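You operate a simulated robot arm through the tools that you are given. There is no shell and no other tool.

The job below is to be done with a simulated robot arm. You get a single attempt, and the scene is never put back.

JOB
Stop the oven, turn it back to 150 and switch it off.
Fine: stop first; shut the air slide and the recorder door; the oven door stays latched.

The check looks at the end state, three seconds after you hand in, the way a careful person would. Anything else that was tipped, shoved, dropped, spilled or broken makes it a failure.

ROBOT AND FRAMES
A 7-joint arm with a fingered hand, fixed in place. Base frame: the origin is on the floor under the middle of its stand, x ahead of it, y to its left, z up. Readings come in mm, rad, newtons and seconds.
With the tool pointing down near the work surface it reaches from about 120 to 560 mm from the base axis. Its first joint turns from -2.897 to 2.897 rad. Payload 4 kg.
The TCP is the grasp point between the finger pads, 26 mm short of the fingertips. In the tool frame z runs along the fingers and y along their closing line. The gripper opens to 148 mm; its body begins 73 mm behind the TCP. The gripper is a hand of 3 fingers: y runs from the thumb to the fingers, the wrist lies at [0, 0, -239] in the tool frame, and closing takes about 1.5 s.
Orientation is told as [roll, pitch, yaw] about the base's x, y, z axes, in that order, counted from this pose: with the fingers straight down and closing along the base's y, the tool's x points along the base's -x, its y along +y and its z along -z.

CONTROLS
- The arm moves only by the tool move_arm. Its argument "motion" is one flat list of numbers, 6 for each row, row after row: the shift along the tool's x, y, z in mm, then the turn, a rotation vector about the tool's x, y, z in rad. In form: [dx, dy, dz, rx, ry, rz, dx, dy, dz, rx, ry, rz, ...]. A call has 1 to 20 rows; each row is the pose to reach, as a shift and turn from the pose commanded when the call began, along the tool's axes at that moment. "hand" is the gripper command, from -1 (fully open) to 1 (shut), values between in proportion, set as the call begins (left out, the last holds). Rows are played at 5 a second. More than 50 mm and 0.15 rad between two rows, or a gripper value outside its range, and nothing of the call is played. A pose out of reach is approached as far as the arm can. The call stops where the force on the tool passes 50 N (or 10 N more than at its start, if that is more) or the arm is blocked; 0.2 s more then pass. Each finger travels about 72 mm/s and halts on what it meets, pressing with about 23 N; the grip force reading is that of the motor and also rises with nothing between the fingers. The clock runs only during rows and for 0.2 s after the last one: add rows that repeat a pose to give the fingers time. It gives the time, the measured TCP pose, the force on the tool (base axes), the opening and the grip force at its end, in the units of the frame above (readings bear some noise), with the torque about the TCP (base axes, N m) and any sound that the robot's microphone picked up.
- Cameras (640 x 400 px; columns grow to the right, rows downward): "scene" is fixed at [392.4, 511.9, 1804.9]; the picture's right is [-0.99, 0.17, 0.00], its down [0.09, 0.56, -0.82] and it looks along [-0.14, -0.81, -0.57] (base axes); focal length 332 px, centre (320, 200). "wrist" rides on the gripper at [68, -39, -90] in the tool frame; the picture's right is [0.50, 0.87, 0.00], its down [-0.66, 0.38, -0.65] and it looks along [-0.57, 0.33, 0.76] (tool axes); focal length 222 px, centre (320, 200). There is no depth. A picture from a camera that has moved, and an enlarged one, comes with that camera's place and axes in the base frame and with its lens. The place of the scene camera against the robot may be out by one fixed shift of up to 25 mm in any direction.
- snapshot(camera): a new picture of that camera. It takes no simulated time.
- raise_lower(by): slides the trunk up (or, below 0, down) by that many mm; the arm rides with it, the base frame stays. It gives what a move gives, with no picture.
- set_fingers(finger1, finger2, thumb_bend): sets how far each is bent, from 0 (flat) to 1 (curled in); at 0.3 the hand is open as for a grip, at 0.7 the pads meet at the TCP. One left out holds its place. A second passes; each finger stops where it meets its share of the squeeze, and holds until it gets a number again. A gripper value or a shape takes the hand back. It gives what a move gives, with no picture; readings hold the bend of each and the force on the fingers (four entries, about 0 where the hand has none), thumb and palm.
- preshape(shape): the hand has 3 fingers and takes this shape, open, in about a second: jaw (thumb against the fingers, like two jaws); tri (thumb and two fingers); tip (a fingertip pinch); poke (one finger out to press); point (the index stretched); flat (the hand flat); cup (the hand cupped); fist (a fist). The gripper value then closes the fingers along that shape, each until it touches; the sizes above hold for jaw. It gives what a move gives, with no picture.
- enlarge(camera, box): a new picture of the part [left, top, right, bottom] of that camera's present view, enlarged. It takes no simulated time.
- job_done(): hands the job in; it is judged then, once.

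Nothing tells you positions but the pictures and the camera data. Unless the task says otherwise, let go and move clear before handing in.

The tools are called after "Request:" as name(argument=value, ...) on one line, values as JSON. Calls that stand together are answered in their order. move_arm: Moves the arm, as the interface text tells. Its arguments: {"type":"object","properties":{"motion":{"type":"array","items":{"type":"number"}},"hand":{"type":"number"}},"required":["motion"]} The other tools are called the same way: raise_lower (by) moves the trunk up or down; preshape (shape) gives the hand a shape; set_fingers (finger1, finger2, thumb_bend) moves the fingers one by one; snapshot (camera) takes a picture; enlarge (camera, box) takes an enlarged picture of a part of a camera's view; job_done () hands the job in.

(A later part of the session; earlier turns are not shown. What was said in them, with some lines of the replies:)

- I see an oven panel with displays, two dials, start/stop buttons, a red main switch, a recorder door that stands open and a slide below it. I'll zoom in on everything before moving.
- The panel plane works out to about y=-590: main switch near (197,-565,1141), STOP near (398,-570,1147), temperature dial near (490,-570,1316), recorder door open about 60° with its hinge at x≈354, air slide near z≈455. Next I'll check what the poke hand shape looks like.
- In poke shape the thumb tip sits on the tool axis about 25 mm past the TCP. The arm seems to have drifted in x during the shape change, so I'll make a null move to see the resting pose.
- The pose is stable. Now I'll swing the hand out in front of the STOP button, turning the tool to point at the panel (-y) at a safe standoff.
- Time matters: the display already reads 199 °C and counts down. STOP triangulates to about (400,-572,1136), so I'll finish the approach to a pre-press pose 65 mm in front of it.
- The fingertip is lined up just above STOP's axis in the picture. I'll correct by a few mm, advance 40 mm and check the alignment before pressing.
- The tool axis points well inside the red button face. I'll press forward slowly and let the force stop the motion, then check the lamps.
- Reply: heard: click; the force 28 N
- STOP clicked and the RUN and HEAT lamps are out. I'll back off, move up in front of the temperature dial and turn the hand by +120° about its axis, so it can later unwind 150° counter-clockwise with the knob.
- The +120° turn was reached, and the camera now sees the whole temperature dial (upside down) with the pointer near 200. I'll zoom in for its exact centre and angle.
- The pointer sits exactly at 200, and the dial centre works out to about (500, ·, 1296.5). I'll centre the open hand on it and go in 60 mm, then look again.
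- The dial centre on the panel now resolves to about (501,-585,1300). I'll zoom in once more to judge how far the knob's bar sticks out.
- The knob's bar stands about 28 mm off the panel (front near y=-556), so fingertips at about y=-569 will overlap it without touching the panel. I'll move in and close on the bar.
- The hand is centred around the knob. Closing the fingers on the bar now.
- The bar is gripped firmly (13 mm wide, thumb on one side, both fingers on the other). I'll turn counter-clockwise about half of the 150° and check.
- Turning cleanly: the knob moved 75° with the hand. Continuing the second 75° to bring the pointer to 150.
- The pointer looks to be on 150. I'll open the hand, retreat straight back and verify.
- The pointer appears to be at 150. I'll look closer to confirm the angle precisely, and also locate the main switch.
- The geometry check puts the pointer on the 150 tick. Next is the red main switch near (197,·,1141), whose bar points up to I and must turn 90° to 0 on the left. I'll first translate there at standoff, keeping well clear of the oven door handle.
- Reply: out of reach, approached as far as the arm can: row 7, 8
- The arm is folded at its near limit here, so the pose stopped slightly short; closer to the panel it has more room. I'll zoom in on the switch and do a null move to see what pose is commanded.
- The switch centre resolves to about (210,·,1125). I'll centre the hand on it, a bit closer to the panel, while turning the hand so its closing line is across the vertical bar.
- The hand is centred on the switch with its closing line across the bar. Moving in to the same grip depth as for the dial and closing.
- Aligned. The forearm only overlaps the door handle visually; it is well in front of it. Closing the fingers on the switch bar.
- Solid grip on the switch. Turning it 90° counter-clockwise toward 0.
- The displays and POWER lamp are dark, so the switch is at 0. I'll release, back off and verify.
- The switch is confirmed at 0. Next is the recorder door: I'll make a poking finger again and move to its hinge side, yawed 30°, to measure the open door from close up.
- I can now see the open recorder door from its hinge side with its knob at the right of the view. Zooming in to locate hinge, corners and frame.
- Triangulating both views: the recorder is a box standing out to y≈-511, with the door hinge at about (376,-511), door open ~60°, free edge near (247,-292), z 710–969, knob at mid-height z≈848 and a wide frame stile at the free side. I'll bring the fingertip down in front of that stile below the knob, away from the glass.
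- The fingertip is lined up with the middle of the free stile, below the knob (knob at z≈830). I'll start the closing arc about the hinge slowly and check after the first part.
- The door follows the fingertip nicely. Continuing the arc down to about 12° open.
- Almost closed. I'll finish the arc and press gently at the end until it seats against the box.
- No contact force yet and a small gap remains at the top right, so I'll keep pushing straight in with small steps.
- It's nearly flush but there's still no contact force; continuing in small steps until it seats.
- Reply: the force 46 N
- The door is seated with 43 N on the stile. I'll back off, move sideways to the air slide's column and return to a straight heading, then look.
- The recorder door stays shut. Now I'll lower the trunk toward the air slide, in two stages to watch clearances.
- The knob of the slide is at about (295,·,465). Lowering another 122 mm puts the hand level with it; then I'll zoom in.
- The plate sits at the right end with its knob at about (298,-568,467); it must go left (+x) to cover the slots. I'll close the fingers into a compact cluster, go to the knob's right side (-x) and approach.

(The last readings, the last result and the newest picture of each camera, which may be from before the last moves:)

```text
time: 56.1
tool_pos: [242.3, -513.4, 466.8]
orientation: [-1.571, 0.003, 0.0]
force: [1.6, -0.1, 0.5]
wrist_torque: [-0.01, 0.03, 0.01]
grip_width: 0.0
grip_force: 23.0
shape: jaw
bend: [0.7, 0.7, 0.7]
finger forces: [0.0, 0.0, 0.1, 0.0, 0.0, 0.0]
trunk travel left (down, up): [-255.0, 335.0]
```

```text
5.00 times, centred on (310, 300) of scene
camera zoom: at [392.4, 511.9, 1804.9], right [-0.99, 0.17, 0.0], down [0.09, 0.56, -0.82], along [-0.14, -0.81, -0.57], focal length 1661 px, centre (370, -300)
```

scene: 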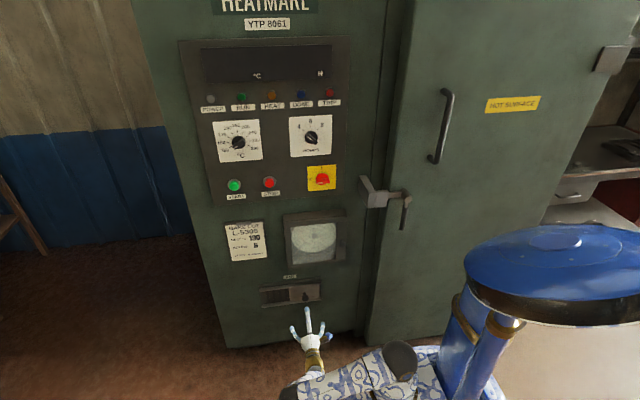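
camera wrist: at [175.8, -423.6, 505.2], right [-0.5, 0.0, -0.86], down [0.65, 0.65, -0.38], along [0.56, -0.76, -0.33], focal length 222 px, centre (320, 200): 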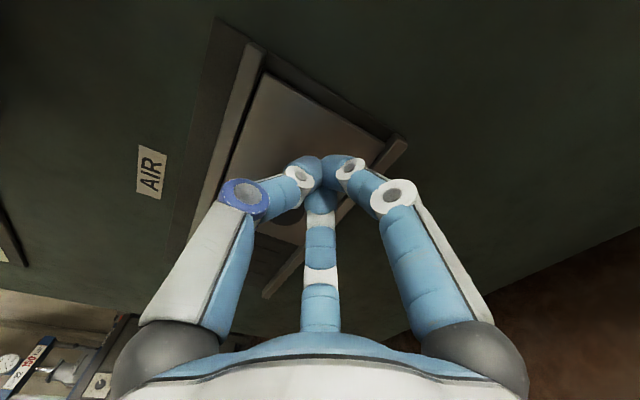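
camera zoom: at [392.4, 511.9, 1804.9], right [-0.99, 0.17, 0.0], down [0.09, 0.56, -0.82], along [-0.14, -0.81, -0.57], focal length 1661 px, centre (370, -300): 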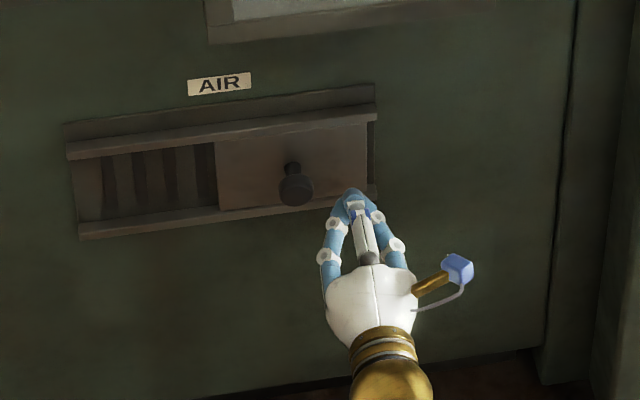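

The fingertip cluster is to the right of the knob as intended. Moving forward so the tips reach beside the knob head, then a close check.

Request:
move_arm(motion=[0, 0, 15, 0, 0, 0, 0, 0, 28, 0, 0, 0, 0, 0, 36, 0, 0, 0, 0, 0, 43, 0, 0, 0])

Request:
enlarge(camera="wrist", box=[200, 60, 440, 240])

Request:
enlarge(camera="scene", box=[250, 260, 370, 340])

```text
time: 57.1
tool_pos: [242.2, -555.8, 466.5]
orientation: [-1.567, 0.004, 0.0]
force: [-1.1, 18.5, -0.4]
wrist_torque: [0.01, 0.0, -0.01]
grip_width: 0.0
grip_force: 23.3
shape: jaw
bend: [0.7, 0.7, 0.7]
finger forces: [0.0, 0.0, 0.0, 0.1, 0.1, 0.0]
trunk travel left (down, up): [-255.0, 335.0]
```

```text
2.22 times, centred on (320, 150) of wrist
camera zoom: at [175.5, -465.3, 504.5], right [-0.5, 0.0, -0.86], down [0.65, 0.65, -0.38], along [0.56, -0.76, -0.33], focal length 494 px, centre (320, 311)
```

zoom: 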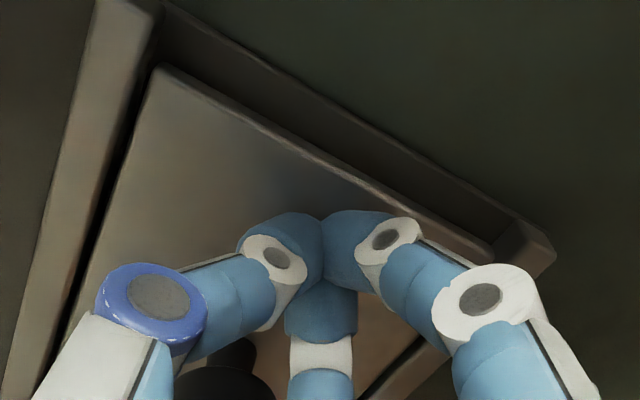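

```text
5.00 times, centred on (310, 300) of scene
camera zoom: at [392.4, 511.9, 1804.9], right [-0.99, 0.17, 0.0], down [0.09, 0.56, -0.82], along [-0.14, -0.81, -0.57], focal length 1661 px, centre (370, -300)
```

zoom: 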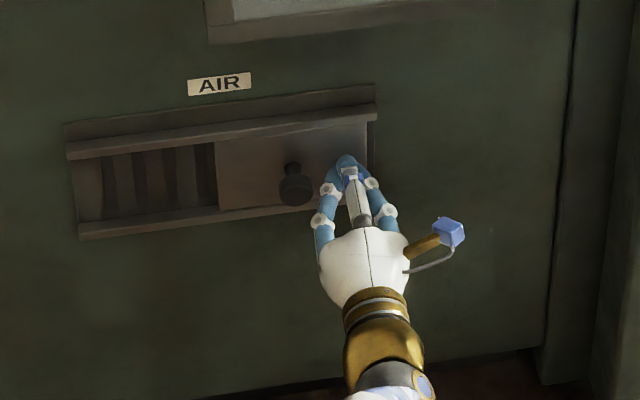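

The tips just touch the plate (18 N), so the plate is at y≈-581. I'll back off 5 mm to relieve that and push the knob in +x in small steps.

Request:
move_arm(motion=[0, 0, -5, 0, 0, 0, -8, 0, -5, 0, 0, 0, -16, 0, -5, 0, 0, 0, -24, 0, -5, 0, 0, 0, -32, 0, -5, 0, 0, 0, -40, 0, -5, 0, 0, 0, -48, 0, -5, 0, 0, 0, -56, 0, -5, 0, 0, 0])

Request:
enlarge(camera="wrist", box=[200, 60, 440, 240])

Request:
enlarge(camera="scene", box=[250, 260, 370, 340])

```text
time: 58.9
tool_pos: [298.1, -551.1, 467.9]
orientation: [-1.568, 0.004, -0.002]
force: [-5.8, -0.8, -4.1]
wrist_torque: [0.0, 0.13, -0.03]
grip_width: 0.2
grip_force: 23.2
shape: jaw
bend: [0.7, 0.7, 0.7]
finger forces: [0.0, 6.3, 0.1, 0.0, 0.0, 0.0]
trunk travel left (down, up): [-255.0, 335.0]
```

```text
2.22 times, centred on (320, 150) of wrist
camera zoom: at [231.5, -461.5, 505.1], right [-0.5, 0.0, -0.86], down [0.66, 0.65, -0.38], along [0.56, -0.76, -0.33], focal length 494 px, centre (320, 311)
```

zoom: 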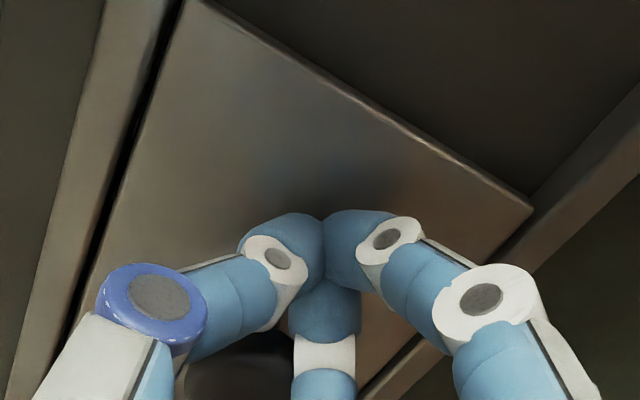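

```text
5.00 times, centred on (310, 300) of scene
camera zoom: at [392.4, 511.9, 1804.9], right [-0.99, 0.17, 0.0], down [0.09, 0.56, -0.82], along [-0.14, -0.81, -0.57], focal length 1661 px, centre (370, -300)
```

zoom: 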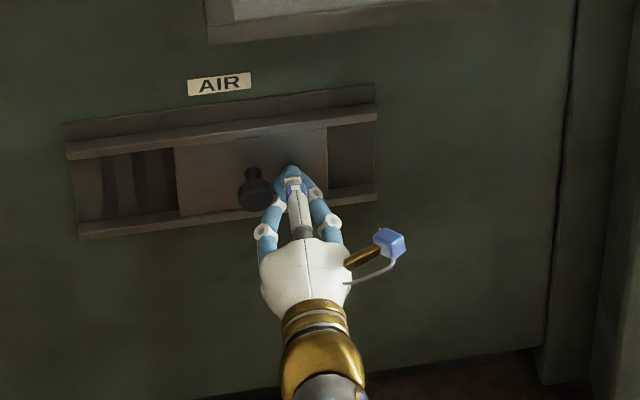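

The slide moves smoothly at about 6 N. Pushing another 80 mm, then checking how much remains.

Request:
move_arm(motion=[-8, 0, 0, 0, 0, 0, -16, 0, 0, 0, 0, 0, -24, 0, 0, 0, 0, 0, -32, 0, 0, 0, 0, 0, -40, 0, 0, 0, 0, 0, -48, 0, 0, 0, 0, 0, -56, 0, 0, 0, 0, 0, -64, 0, 0, 0, 0, 0, -72, 0, 0, 0, 0, 0, -80, 0, 0, 0, 0, 0])

Request:
enlarge(camera="wrist", box=[200, 60, 440, 240])

Request:
enlarge(camera="scene", box=[250, 260, 370, 340])

```text
time: 61.1
tool_pos: [379.1, -552.4, 466.2]
orientation: [-1.57, 0.002, 0.0]
force: [-4.5, 1.6, -2.3]
wrist_torque: [0.01, 0.09, 0.05]
grip_width: 0.0
grip_force: 22.8
shape: jaw
bend: [0.7, 0.7, 0.7]
finger forces: [0.0, 5.1, 0.0, 0.0, 0.0, 0.1]
trunk travel left (down, up): [-255.0, 335.0]
```

```text
2.22 times, centred on (320, 150) of wrist
camera zoom: at [312.0, -461.8, 504.7], right [-0.5, 0.0, -0.86], down [0.66, 0.65, -0.38], along [0.56, -0.76, -0.33], focal length 494 px, centre (320, 311)
```

zoom: 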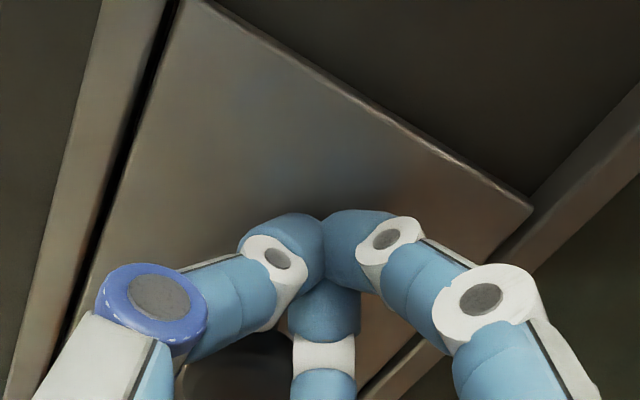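

```text
5.00 times, centred on (310, 300) of scene
camera zoom: at [392.4, 511.9, 1804.9], right [-0.99, 0.17, 0.0], down [0.09, 0.56, -0.82], along [-0.14, -0.81, -0.57], focal length 1661 px, centre (370, -300)
```

zoom: 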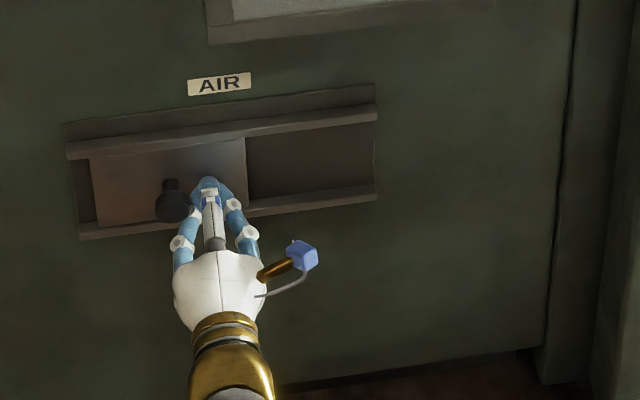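

About 15–20 mm remain. Finishing with small steps until the plate meets its end stop.

Request:
move_arm(motion=[-4, 0, 0, 0, 0, 0, -8, 0, 0, 0, 0, 0, -11, 0, 0, 0, 0, 0, -14, 0, 0, 0, 0, 0, -16, 0, 0, 0, 0, 0, -18, 0, 0, 0, 0, 0, -20, 0, 0, 0, 0, 0, -22, 0, 0, 0, 0, 0, -24, 0, 0, 0, 0, 0])

Request:
enlarge(camera="scene", box=[250, 260, 370, 340])

```text
time: 63.1
tool_pos: [400.8, -553.7, 466.5]
orientation: [-1.571, 0.001, -0.006]
force: [-21.4, 2.2, 2.4]
wrist_torque: [-0.04, -0.12, -0.13]
grip_width: 0.3
grip_force: 22.6
shape: jaw
bend: [0.7, 0.7, 0.7]
finger forces: [0.0, 2.0, 0.1, 0.1, 38.5, 0.1]
trunk travel left (down, up): [-255.0, 335.0]
```

```text
5.00 times, centred on (310, 300) of scene
camera zoom: at [392.4, 511.9, 1804.9], right [-0.99, 0.17, 0.0], down [0.09, 0.56, -0.82], along [-0.14, -0.81, -0.57], focal length 1661 px, centre (370, -300)
```

zoom: 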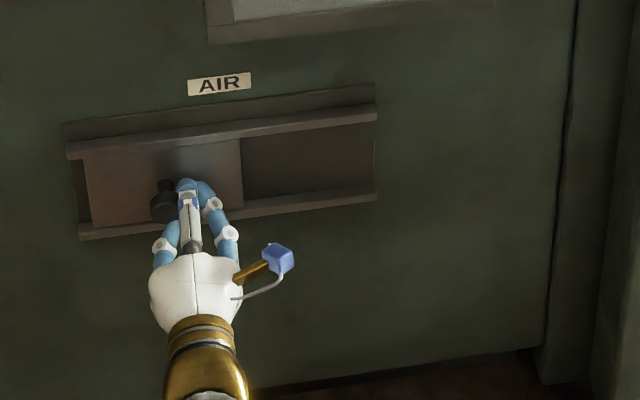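

The force rose to 21 N and the plate stopped moving. I'll look closer at the plate's left end and at the covered slots.

Request:
enlarge(camera="scene", box=[255, 275, 315, 315])

Request:
snapshot(camera="wrist")

```text
10.00 times, centred on (285, 295) of scene
camera zoom: at [392.4, 511.9, 1804.9], right [-0.99, 0.17, 0.0], down [0.09, 0.56, -0.82], along [-0.14, -0.81, -0.57], focal length 3322 px, centre (670, -750)
```

zoom: 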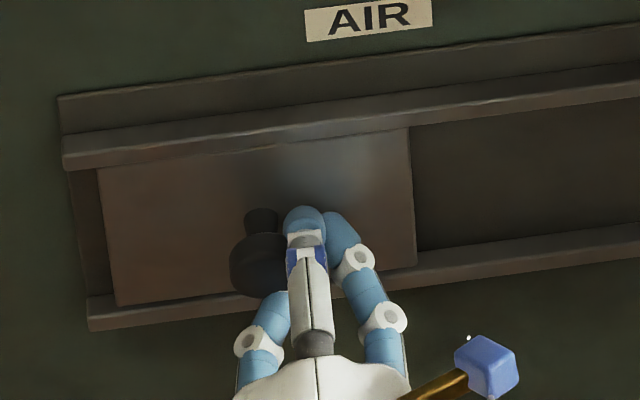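

```text
taken
camera wrist: at [333.6, -462.4, 504.8], right [-0.5, 0.0, -0.87], down [0.66, 0.65, -0.38], along [0.56, -0.76, -0.33], focal length 222 px, centre (320, 200)
```

wrist: 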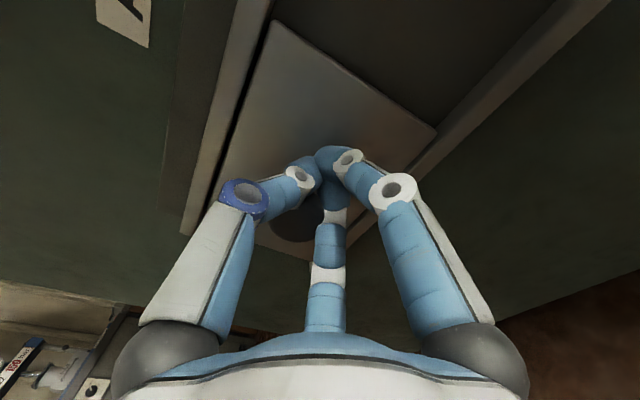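

Finger 2 got deflected, so I can't be sure the plate is fully at its stop (a gap of ~13 mm shows at the left). I'll back off, let the fingers re-form and push again to verify.

Request:
move_arm(motion=[8, 0, 0, 0, 0, 0, 16, 0, 0, 0, 0, 0, 24, 0, 0, 0, 0, 0, 32, 0, 0, 0, 0, 0, 32, 0, 0, 0, 0, 0, 32, 0, 0, 0, 0, 0], hand=1)

Request:
snapshot(camera="wrist")

Request:
enlarge(camera="scene", box=[255, 275, 315, 315])

```text
time: 64.5
tool_pos: [370.8, -551.1, 466.1]
orientation: [-1.57, 0.001, -0.002]
force: [-0.5, -0.4, -0.2]
wrist_torque: [-0.01, -0.02, -0.02]
grip_width: 0.0
grip_force: 22.6
shape: jaw
bend: [0.7, 0.7, 0.7]
finger forces: [0.1, 0.0, 0.1, 0.0, 0.0, 0.0]
trunk travel left (down, up): [-255.0, 335.0]
```

```text
taken
camera wrist: at [304.2, -461.4, 504.5], right [-0.5, 0.0, -0.86], down [0.66, 0.65, -0.38], along [0.56, -0.76, -0.33], focal length 222 px, centre (320, 200)
```

wrist: 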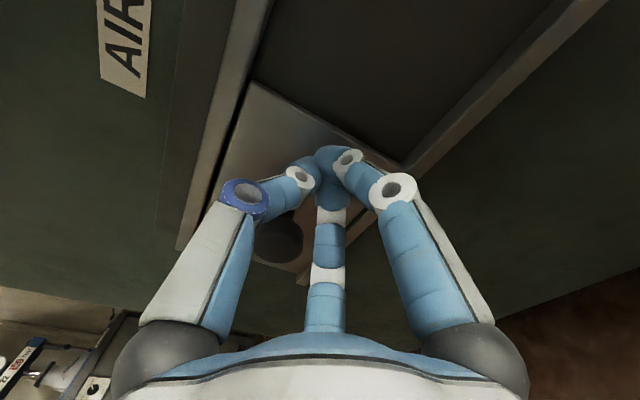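

```text
10.00 times, centred on (285, 295) of scene
camera zoom: at [392.4, 511.9, 1804.9], right [-0.99, 0.17, 0.0], down [0.09, 0.56, -0.82], along [-0.14, -0.81, -0.57], focal length 3322 px, centre (670, -750)
```

zoom: 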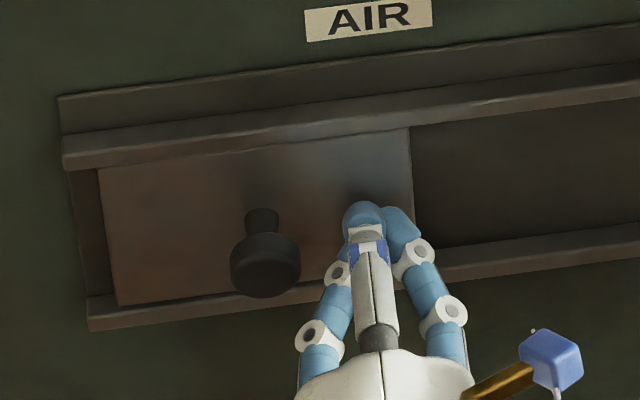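

Pushing again gently in small steps to see whether the plate still moves or is firmly at its stop.

Request:
move_arm(motion=[-4, 0, 0, 0, 0, 0, -8, 0, 0, 0, 0, 0, -11, 0, 0, 0, 0, 0, -14, 0, 0, 0, 0, 0, -17, 0, 0, 0, 0, 0, -19, 0, 0, 0, 0, 0])

Request:
enlarge(camera="scene", box=[255, 275, 315, 315])

```text
time: 65.9
tool_pos: [389.4, -551.7, 467.6]
orientation: [-1.57, 0.002, -0.002]
force: [-0.5, 0.9, -0.1]
wrist_torque: [-0.02, 0.0, 0.03]
grip_width: 0.0
grip_force: 22.8
shape: jaw
bend: [0.7, 0.7, 0.7]
finger forces: [0.0, 0.0, 0.0, 0.0, 0.1, 0.0]
trunk travel left (down, up): [-255.0, 335.0]
```

```text
10.00 times, centred on (285, 295) of scene
camera zoom: at [392.4, 511.9, 1804.9], right [-0.99, 0.17, 0.0], down [0.09, 0.56, -0.82], along [-0.14, -0.81, -0.57], focal length 3322 px, centre (670, -750)
```

zoom: 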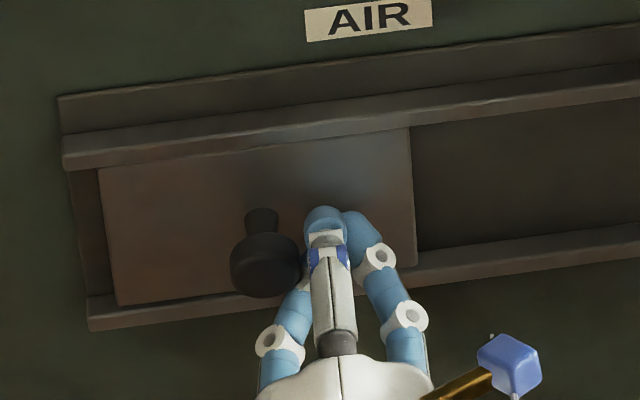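

Just about to touch. Continuing with 2 mm steps.

Request:
move_arm(motion=[-2, 0, 0, 0, 0, 0, -4, 0, 0, 0, 0, 0, -6, 0, 0, 0, 0, 0, -8, 0, 0, 0, 0, 0])

Request:
enlarge(camera="scene", box=[255, 275, 315, 315])

```text
time: 66.9
tool_pos: [396.6, -551.6, 464.5]
orientation: [-1.568, 0.001, -0.005]
force: [-4.4, 0.5, -1.6]
wrist_torque: [0.02, 0.05, -0.01]
grip_width: 0.1
grip_force: 23.2
shape: jaw
bend: [0.7, 0.7, 0.7]
finger forces: [0.0, 3.5, 0.0, 0.0, 0.0, 0.0]
trunk travel left (down, up): [-255.0, 335.0]
```

```text
10.00 times, centred on (285, 295) of scene
camera zoom: at [392.4, 511.9, 1804.9], right [-0.99, 0.17, 0.0], down [0.09, 0.56, -0.82], along [-0.14, -0.81, -0.57], focal length 3322 px, centre (670, -750)
```

zoom: 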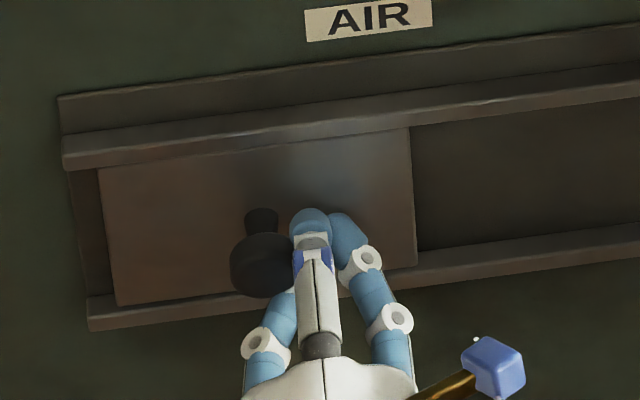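

Request:
move_arm(motion=[-2, 0, 0, 0, 0, 0, -4, 0, 0, 0, 0, 0, -6, 0, 0, 0, 0, 0])

Request:
enlarge(camera="scene", box=[255, 275, 315, 315])

Request:
enlarge(camera="wrist", box=[160, 60, 480, 260])

```text
time: 67.7
tool_pos: [399.8, -553.6, 466.1]
orientation: [-1.571, 0.001, -0.009]
force: [-33.3, -0.5, 7.3]
wrist_torque: [-0.03, -0.13, -0.19]
grip_width: 0.0
grip_force: 22.2
shape: jaw
bend: [0.7, 0.7, 0.65]
finger forces: [0.0, 0.0, 0.0, 0.1, 52.9, 0.0]
trunk travel left (down, up): [-255.0, 335.0]
```

```text
10.00 times, centred on (285, 295) of scene
camera zoom: at [392.4, 511.9, 1804.9], right [-0.99, 0.17, 0.0], down [0.09, 0.56, -0.82], along [-0.14, -0.81, -0.57], focal length 3322 px, centre (670, -750)
```

zoom: 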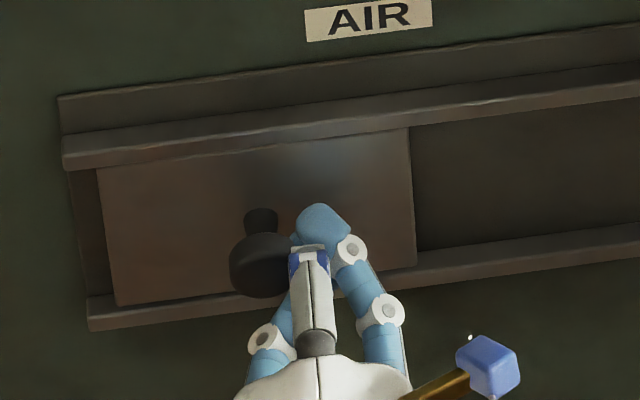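

```text
2.00 times, centred on (320, 160) of wrist
camera zoom: at [332.9, -462.2, 504.9], right [-0.5, 0.0, -0.87], down [0.66, 0.65, -0.38], along [0.56, -0.76, -0.33], focal length 444 px, centre (320, 280)
```

zoom: 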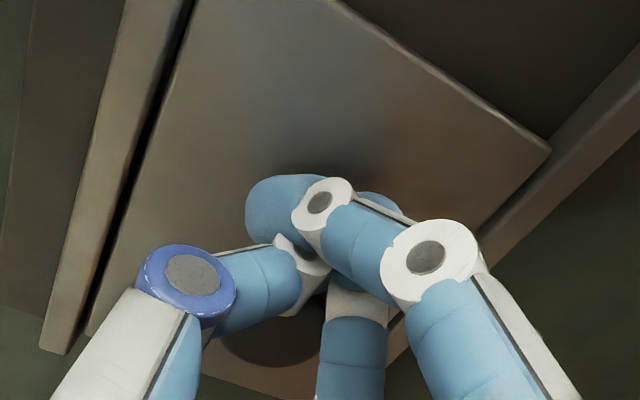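

33 N with no plate movement: it is on its hard stop, with all slots covered. I'll release sideways, back away, open the hand and inspect everything.

Request:
move_arm(motion=[8, 0, 0, 0, 0, 0, 16, 0, 0, 0, 0, 0, 22, 0, -10, 0, 0, 0, 22, 0, -40, 0, 0, 0, 22, 0, -80, 0, 0, 0, 22, 0, -120, 0, 0, 0])

Request:
snapshot(camera="scene")

Request:
snapshot(camera="wrist")

Request:
enlarge(camera="scene", box=[250, 200, 370, 320])

```text
time: 69.1
tool_pos: [381.2, -430.5, 466.4]
orientation: [-1.569, 0.004, -0.002]
force: [-0.2, -0.1, 0.4]
wrist_torque: [0.01, 0.01, -0.01]
grip_width: 0.3
grip_force: 23.2
shape: jaw
bend: [0.7, 0.7, 0.65]
finger forces: [0.0, 0.0, 0.1, 0.1, 0.1, 0.0]
trunk travel left (down, up): [-255.0, 335.0]
```

```text
taken
```

scene: 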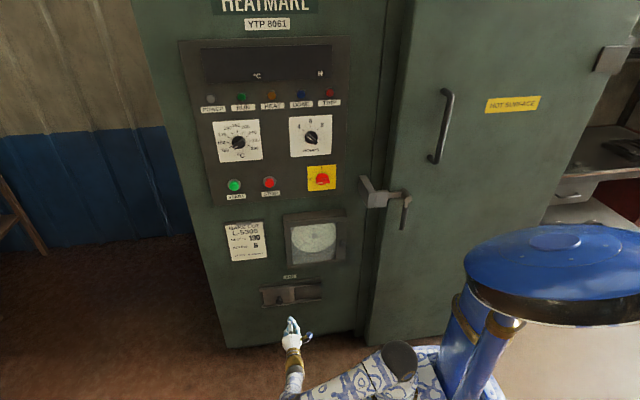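

```text
taken
camera wrist: at [314.8, -340.9, 504.1], right [-0.5, 0.0, -0.86], down [0.65, 0.65, -0.38], along [0.56, -0.76, -0.33], focal length 222 px, centre (320, 200)
```

wrist: 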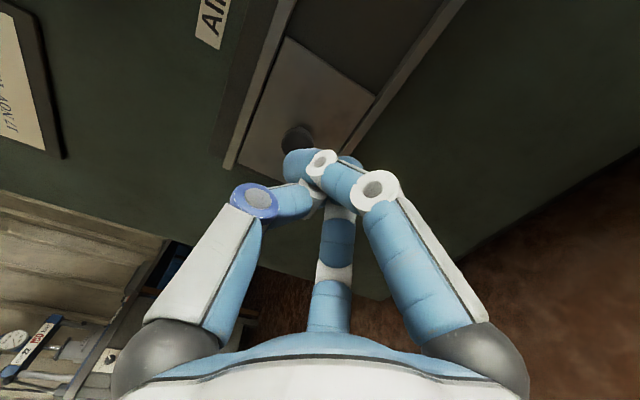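

```text
3.33 times, centred on (310, 260) of scene
camera zoom: at [392.4, 511.9, 1804.9], right [-0.99, 0.17, 0.0], down [0.09, 0.56, -0.82], along [-0.14, -0.81, -0.57], focal length 1107 px, centre (353, 0)
```

zoom: 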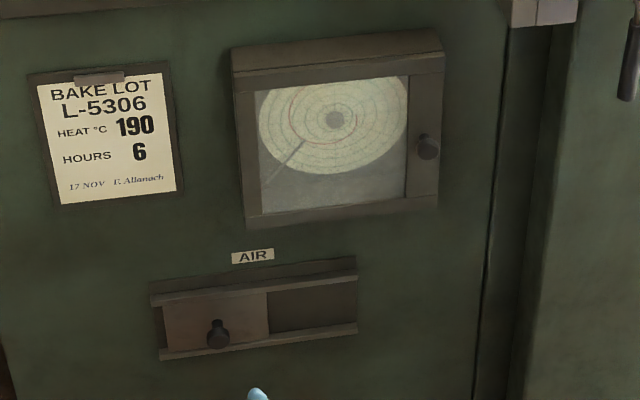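

The slide covers the slots and the recorder door is shut. Opening the hand and doing final close-ups of door, dial, switch and latch.

Request:
move_arm(motion=[0, 0, -20, 0, 0, 0, 0, 0, -30, 0, 0, 0, 0, 0, -30, 0, 0, 0, 0, 0, -30, 0, 0, 0, 0, 0, -30, 0, 0, 0, 0, 0, -30, 0, 0, 0, 0, 0, -30, 0, 0, 0, 0, 0, -30, 0, 0, 0], hand=-1)

Request:
enlarge(camera="scene", box=[270, 200, 360, 275])

Request:
enlarge(camera="scene", box=[190, 100, 350, 205])

Request:
enlarge(camera="scene", box=[350, 160, 430, 240])

Request:
enlarge(camera="scene", box=[250, 270, 335, 315])

Request:
snapshot(camera="wrist")

```text
time: 70.9
tool_pos: [382.3, -400.9, 466.0]
orientation: [-1.569, 0.003, 0.0]
force: [-0.2, 0.4, 0.7]
wrist_torque: [-0.01, 0.0, 0.04]
grip_width: 147.7
grip_force: 0.0
shape: jaw
bend: [0.3, 0.3, 0.3]
finger forces: [0.0, 0.0, 0.1, 0.1, 0.0, 0.0]
trunk travel left (down, up): [-255.0, 335.0]
```

```text
5.33 times, centred on (315, 238) of scene
camera zoom: at [392.4, 511.9, 1804.9], right [-0.99, 0.17, 0.0], down [0.09, 0.56, -0.82], along [-0.14, -0.81, -0.57], focal length 1772 px, centre (347, 0)
```

zoom: 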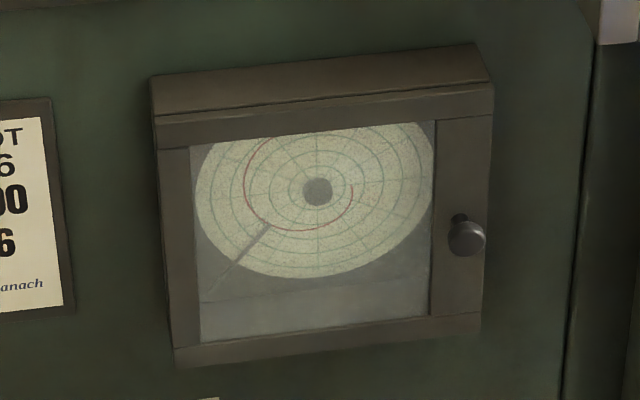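

```text
3.81 times, centred on (270, 152) of scene
camera zoom: at [392.4, 511.9, 1804.9], right [-0.99, 0.17, 0.0], down [0.09, 0.56, -0.82], along [-0.14, -0.81, -0.57], focal length 1266 px, centre (510, 381)
```

zoom: 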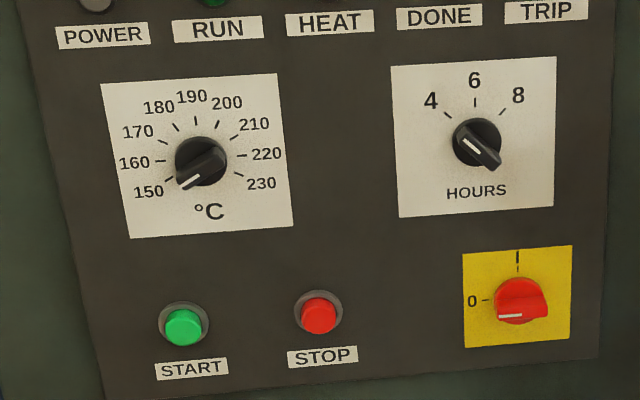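

```text
5.00 times, centred on (390, 200) of scene
camera zoom: at [392.4, 511.9, 1804.9], right [-0.99, 0.17, 0.0], down [0.09, 0.56, -0.82], along [-0.14, -0.81, -0.57], focal length 1661 px, centre (-30, 200)
```

zoom: 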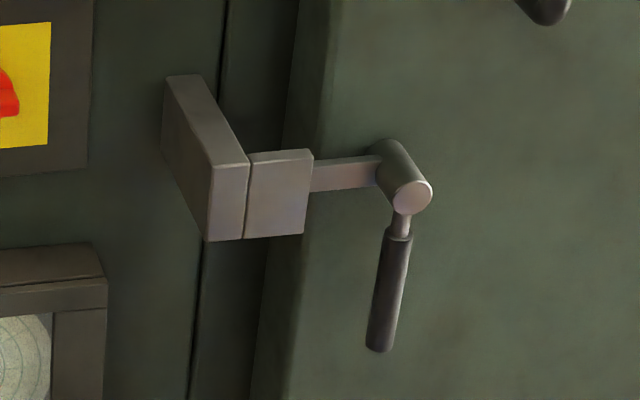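

```text
7.53 times, centred on (292, 292) of scene
camera zoom: at [392.4, 511.9, 1804.9], right [-0.99, 0.17, 0.0], down [0.09, 0.56, -0.82], along [-0.14, -0.81, -0.57], focal length 2501 px, centre (527, -496)
```

zoom: 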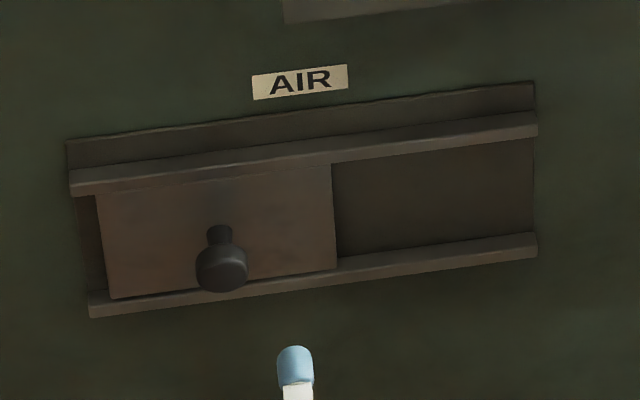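

```text
taken
camera wrist: at [315.0, -311.1, 504.7], right [-0.5, 0.0, -0.86], down [0.66, 0.65, -0.38], along [0.56, -0.76, -0.33], focal length 222 px, centre (320, 200)
```

wrist: 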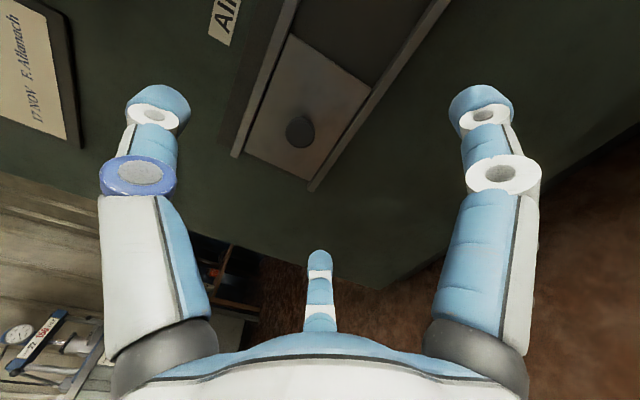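

Everything checks out: the oven is stopped, the dial is on 150 and the main switch is at 0. The recorder door is flush, the air slide is on its stop over the slots, and the oven latch is unchanged. The hand is open and clear, so I'm handing in.

Request:
job_done()

```text
The job is handed in.
```

The oven is stopped, turned back to 150 and switched off. I handed the job in, but no verdict has come back yet.

- **Stop:** I pressed STOP first. It clicked and the RUN and HEAT lamps went out.
- **Temperature dial:** it was at 200. I turned it back, and its pointer is on the 150 mark.
- **Main switch:** it is at 0, and the displays and POWER lamp are dark.
- **Recorder door:** I pushed it shut by its frame below the knob, not by the glass. It stayed flush after I let go.
- **Air slide:** the plate covers all the slots. A gap of about 13 mm shows at its left end. I take that as its full travel, because about 33 N did not move it any further.
- **Oven door:** I did not touch its latch, and it looks the same as at the start.

The hand is open and clear of the oven. I saw nothing else moved or knocked in the final pictures.
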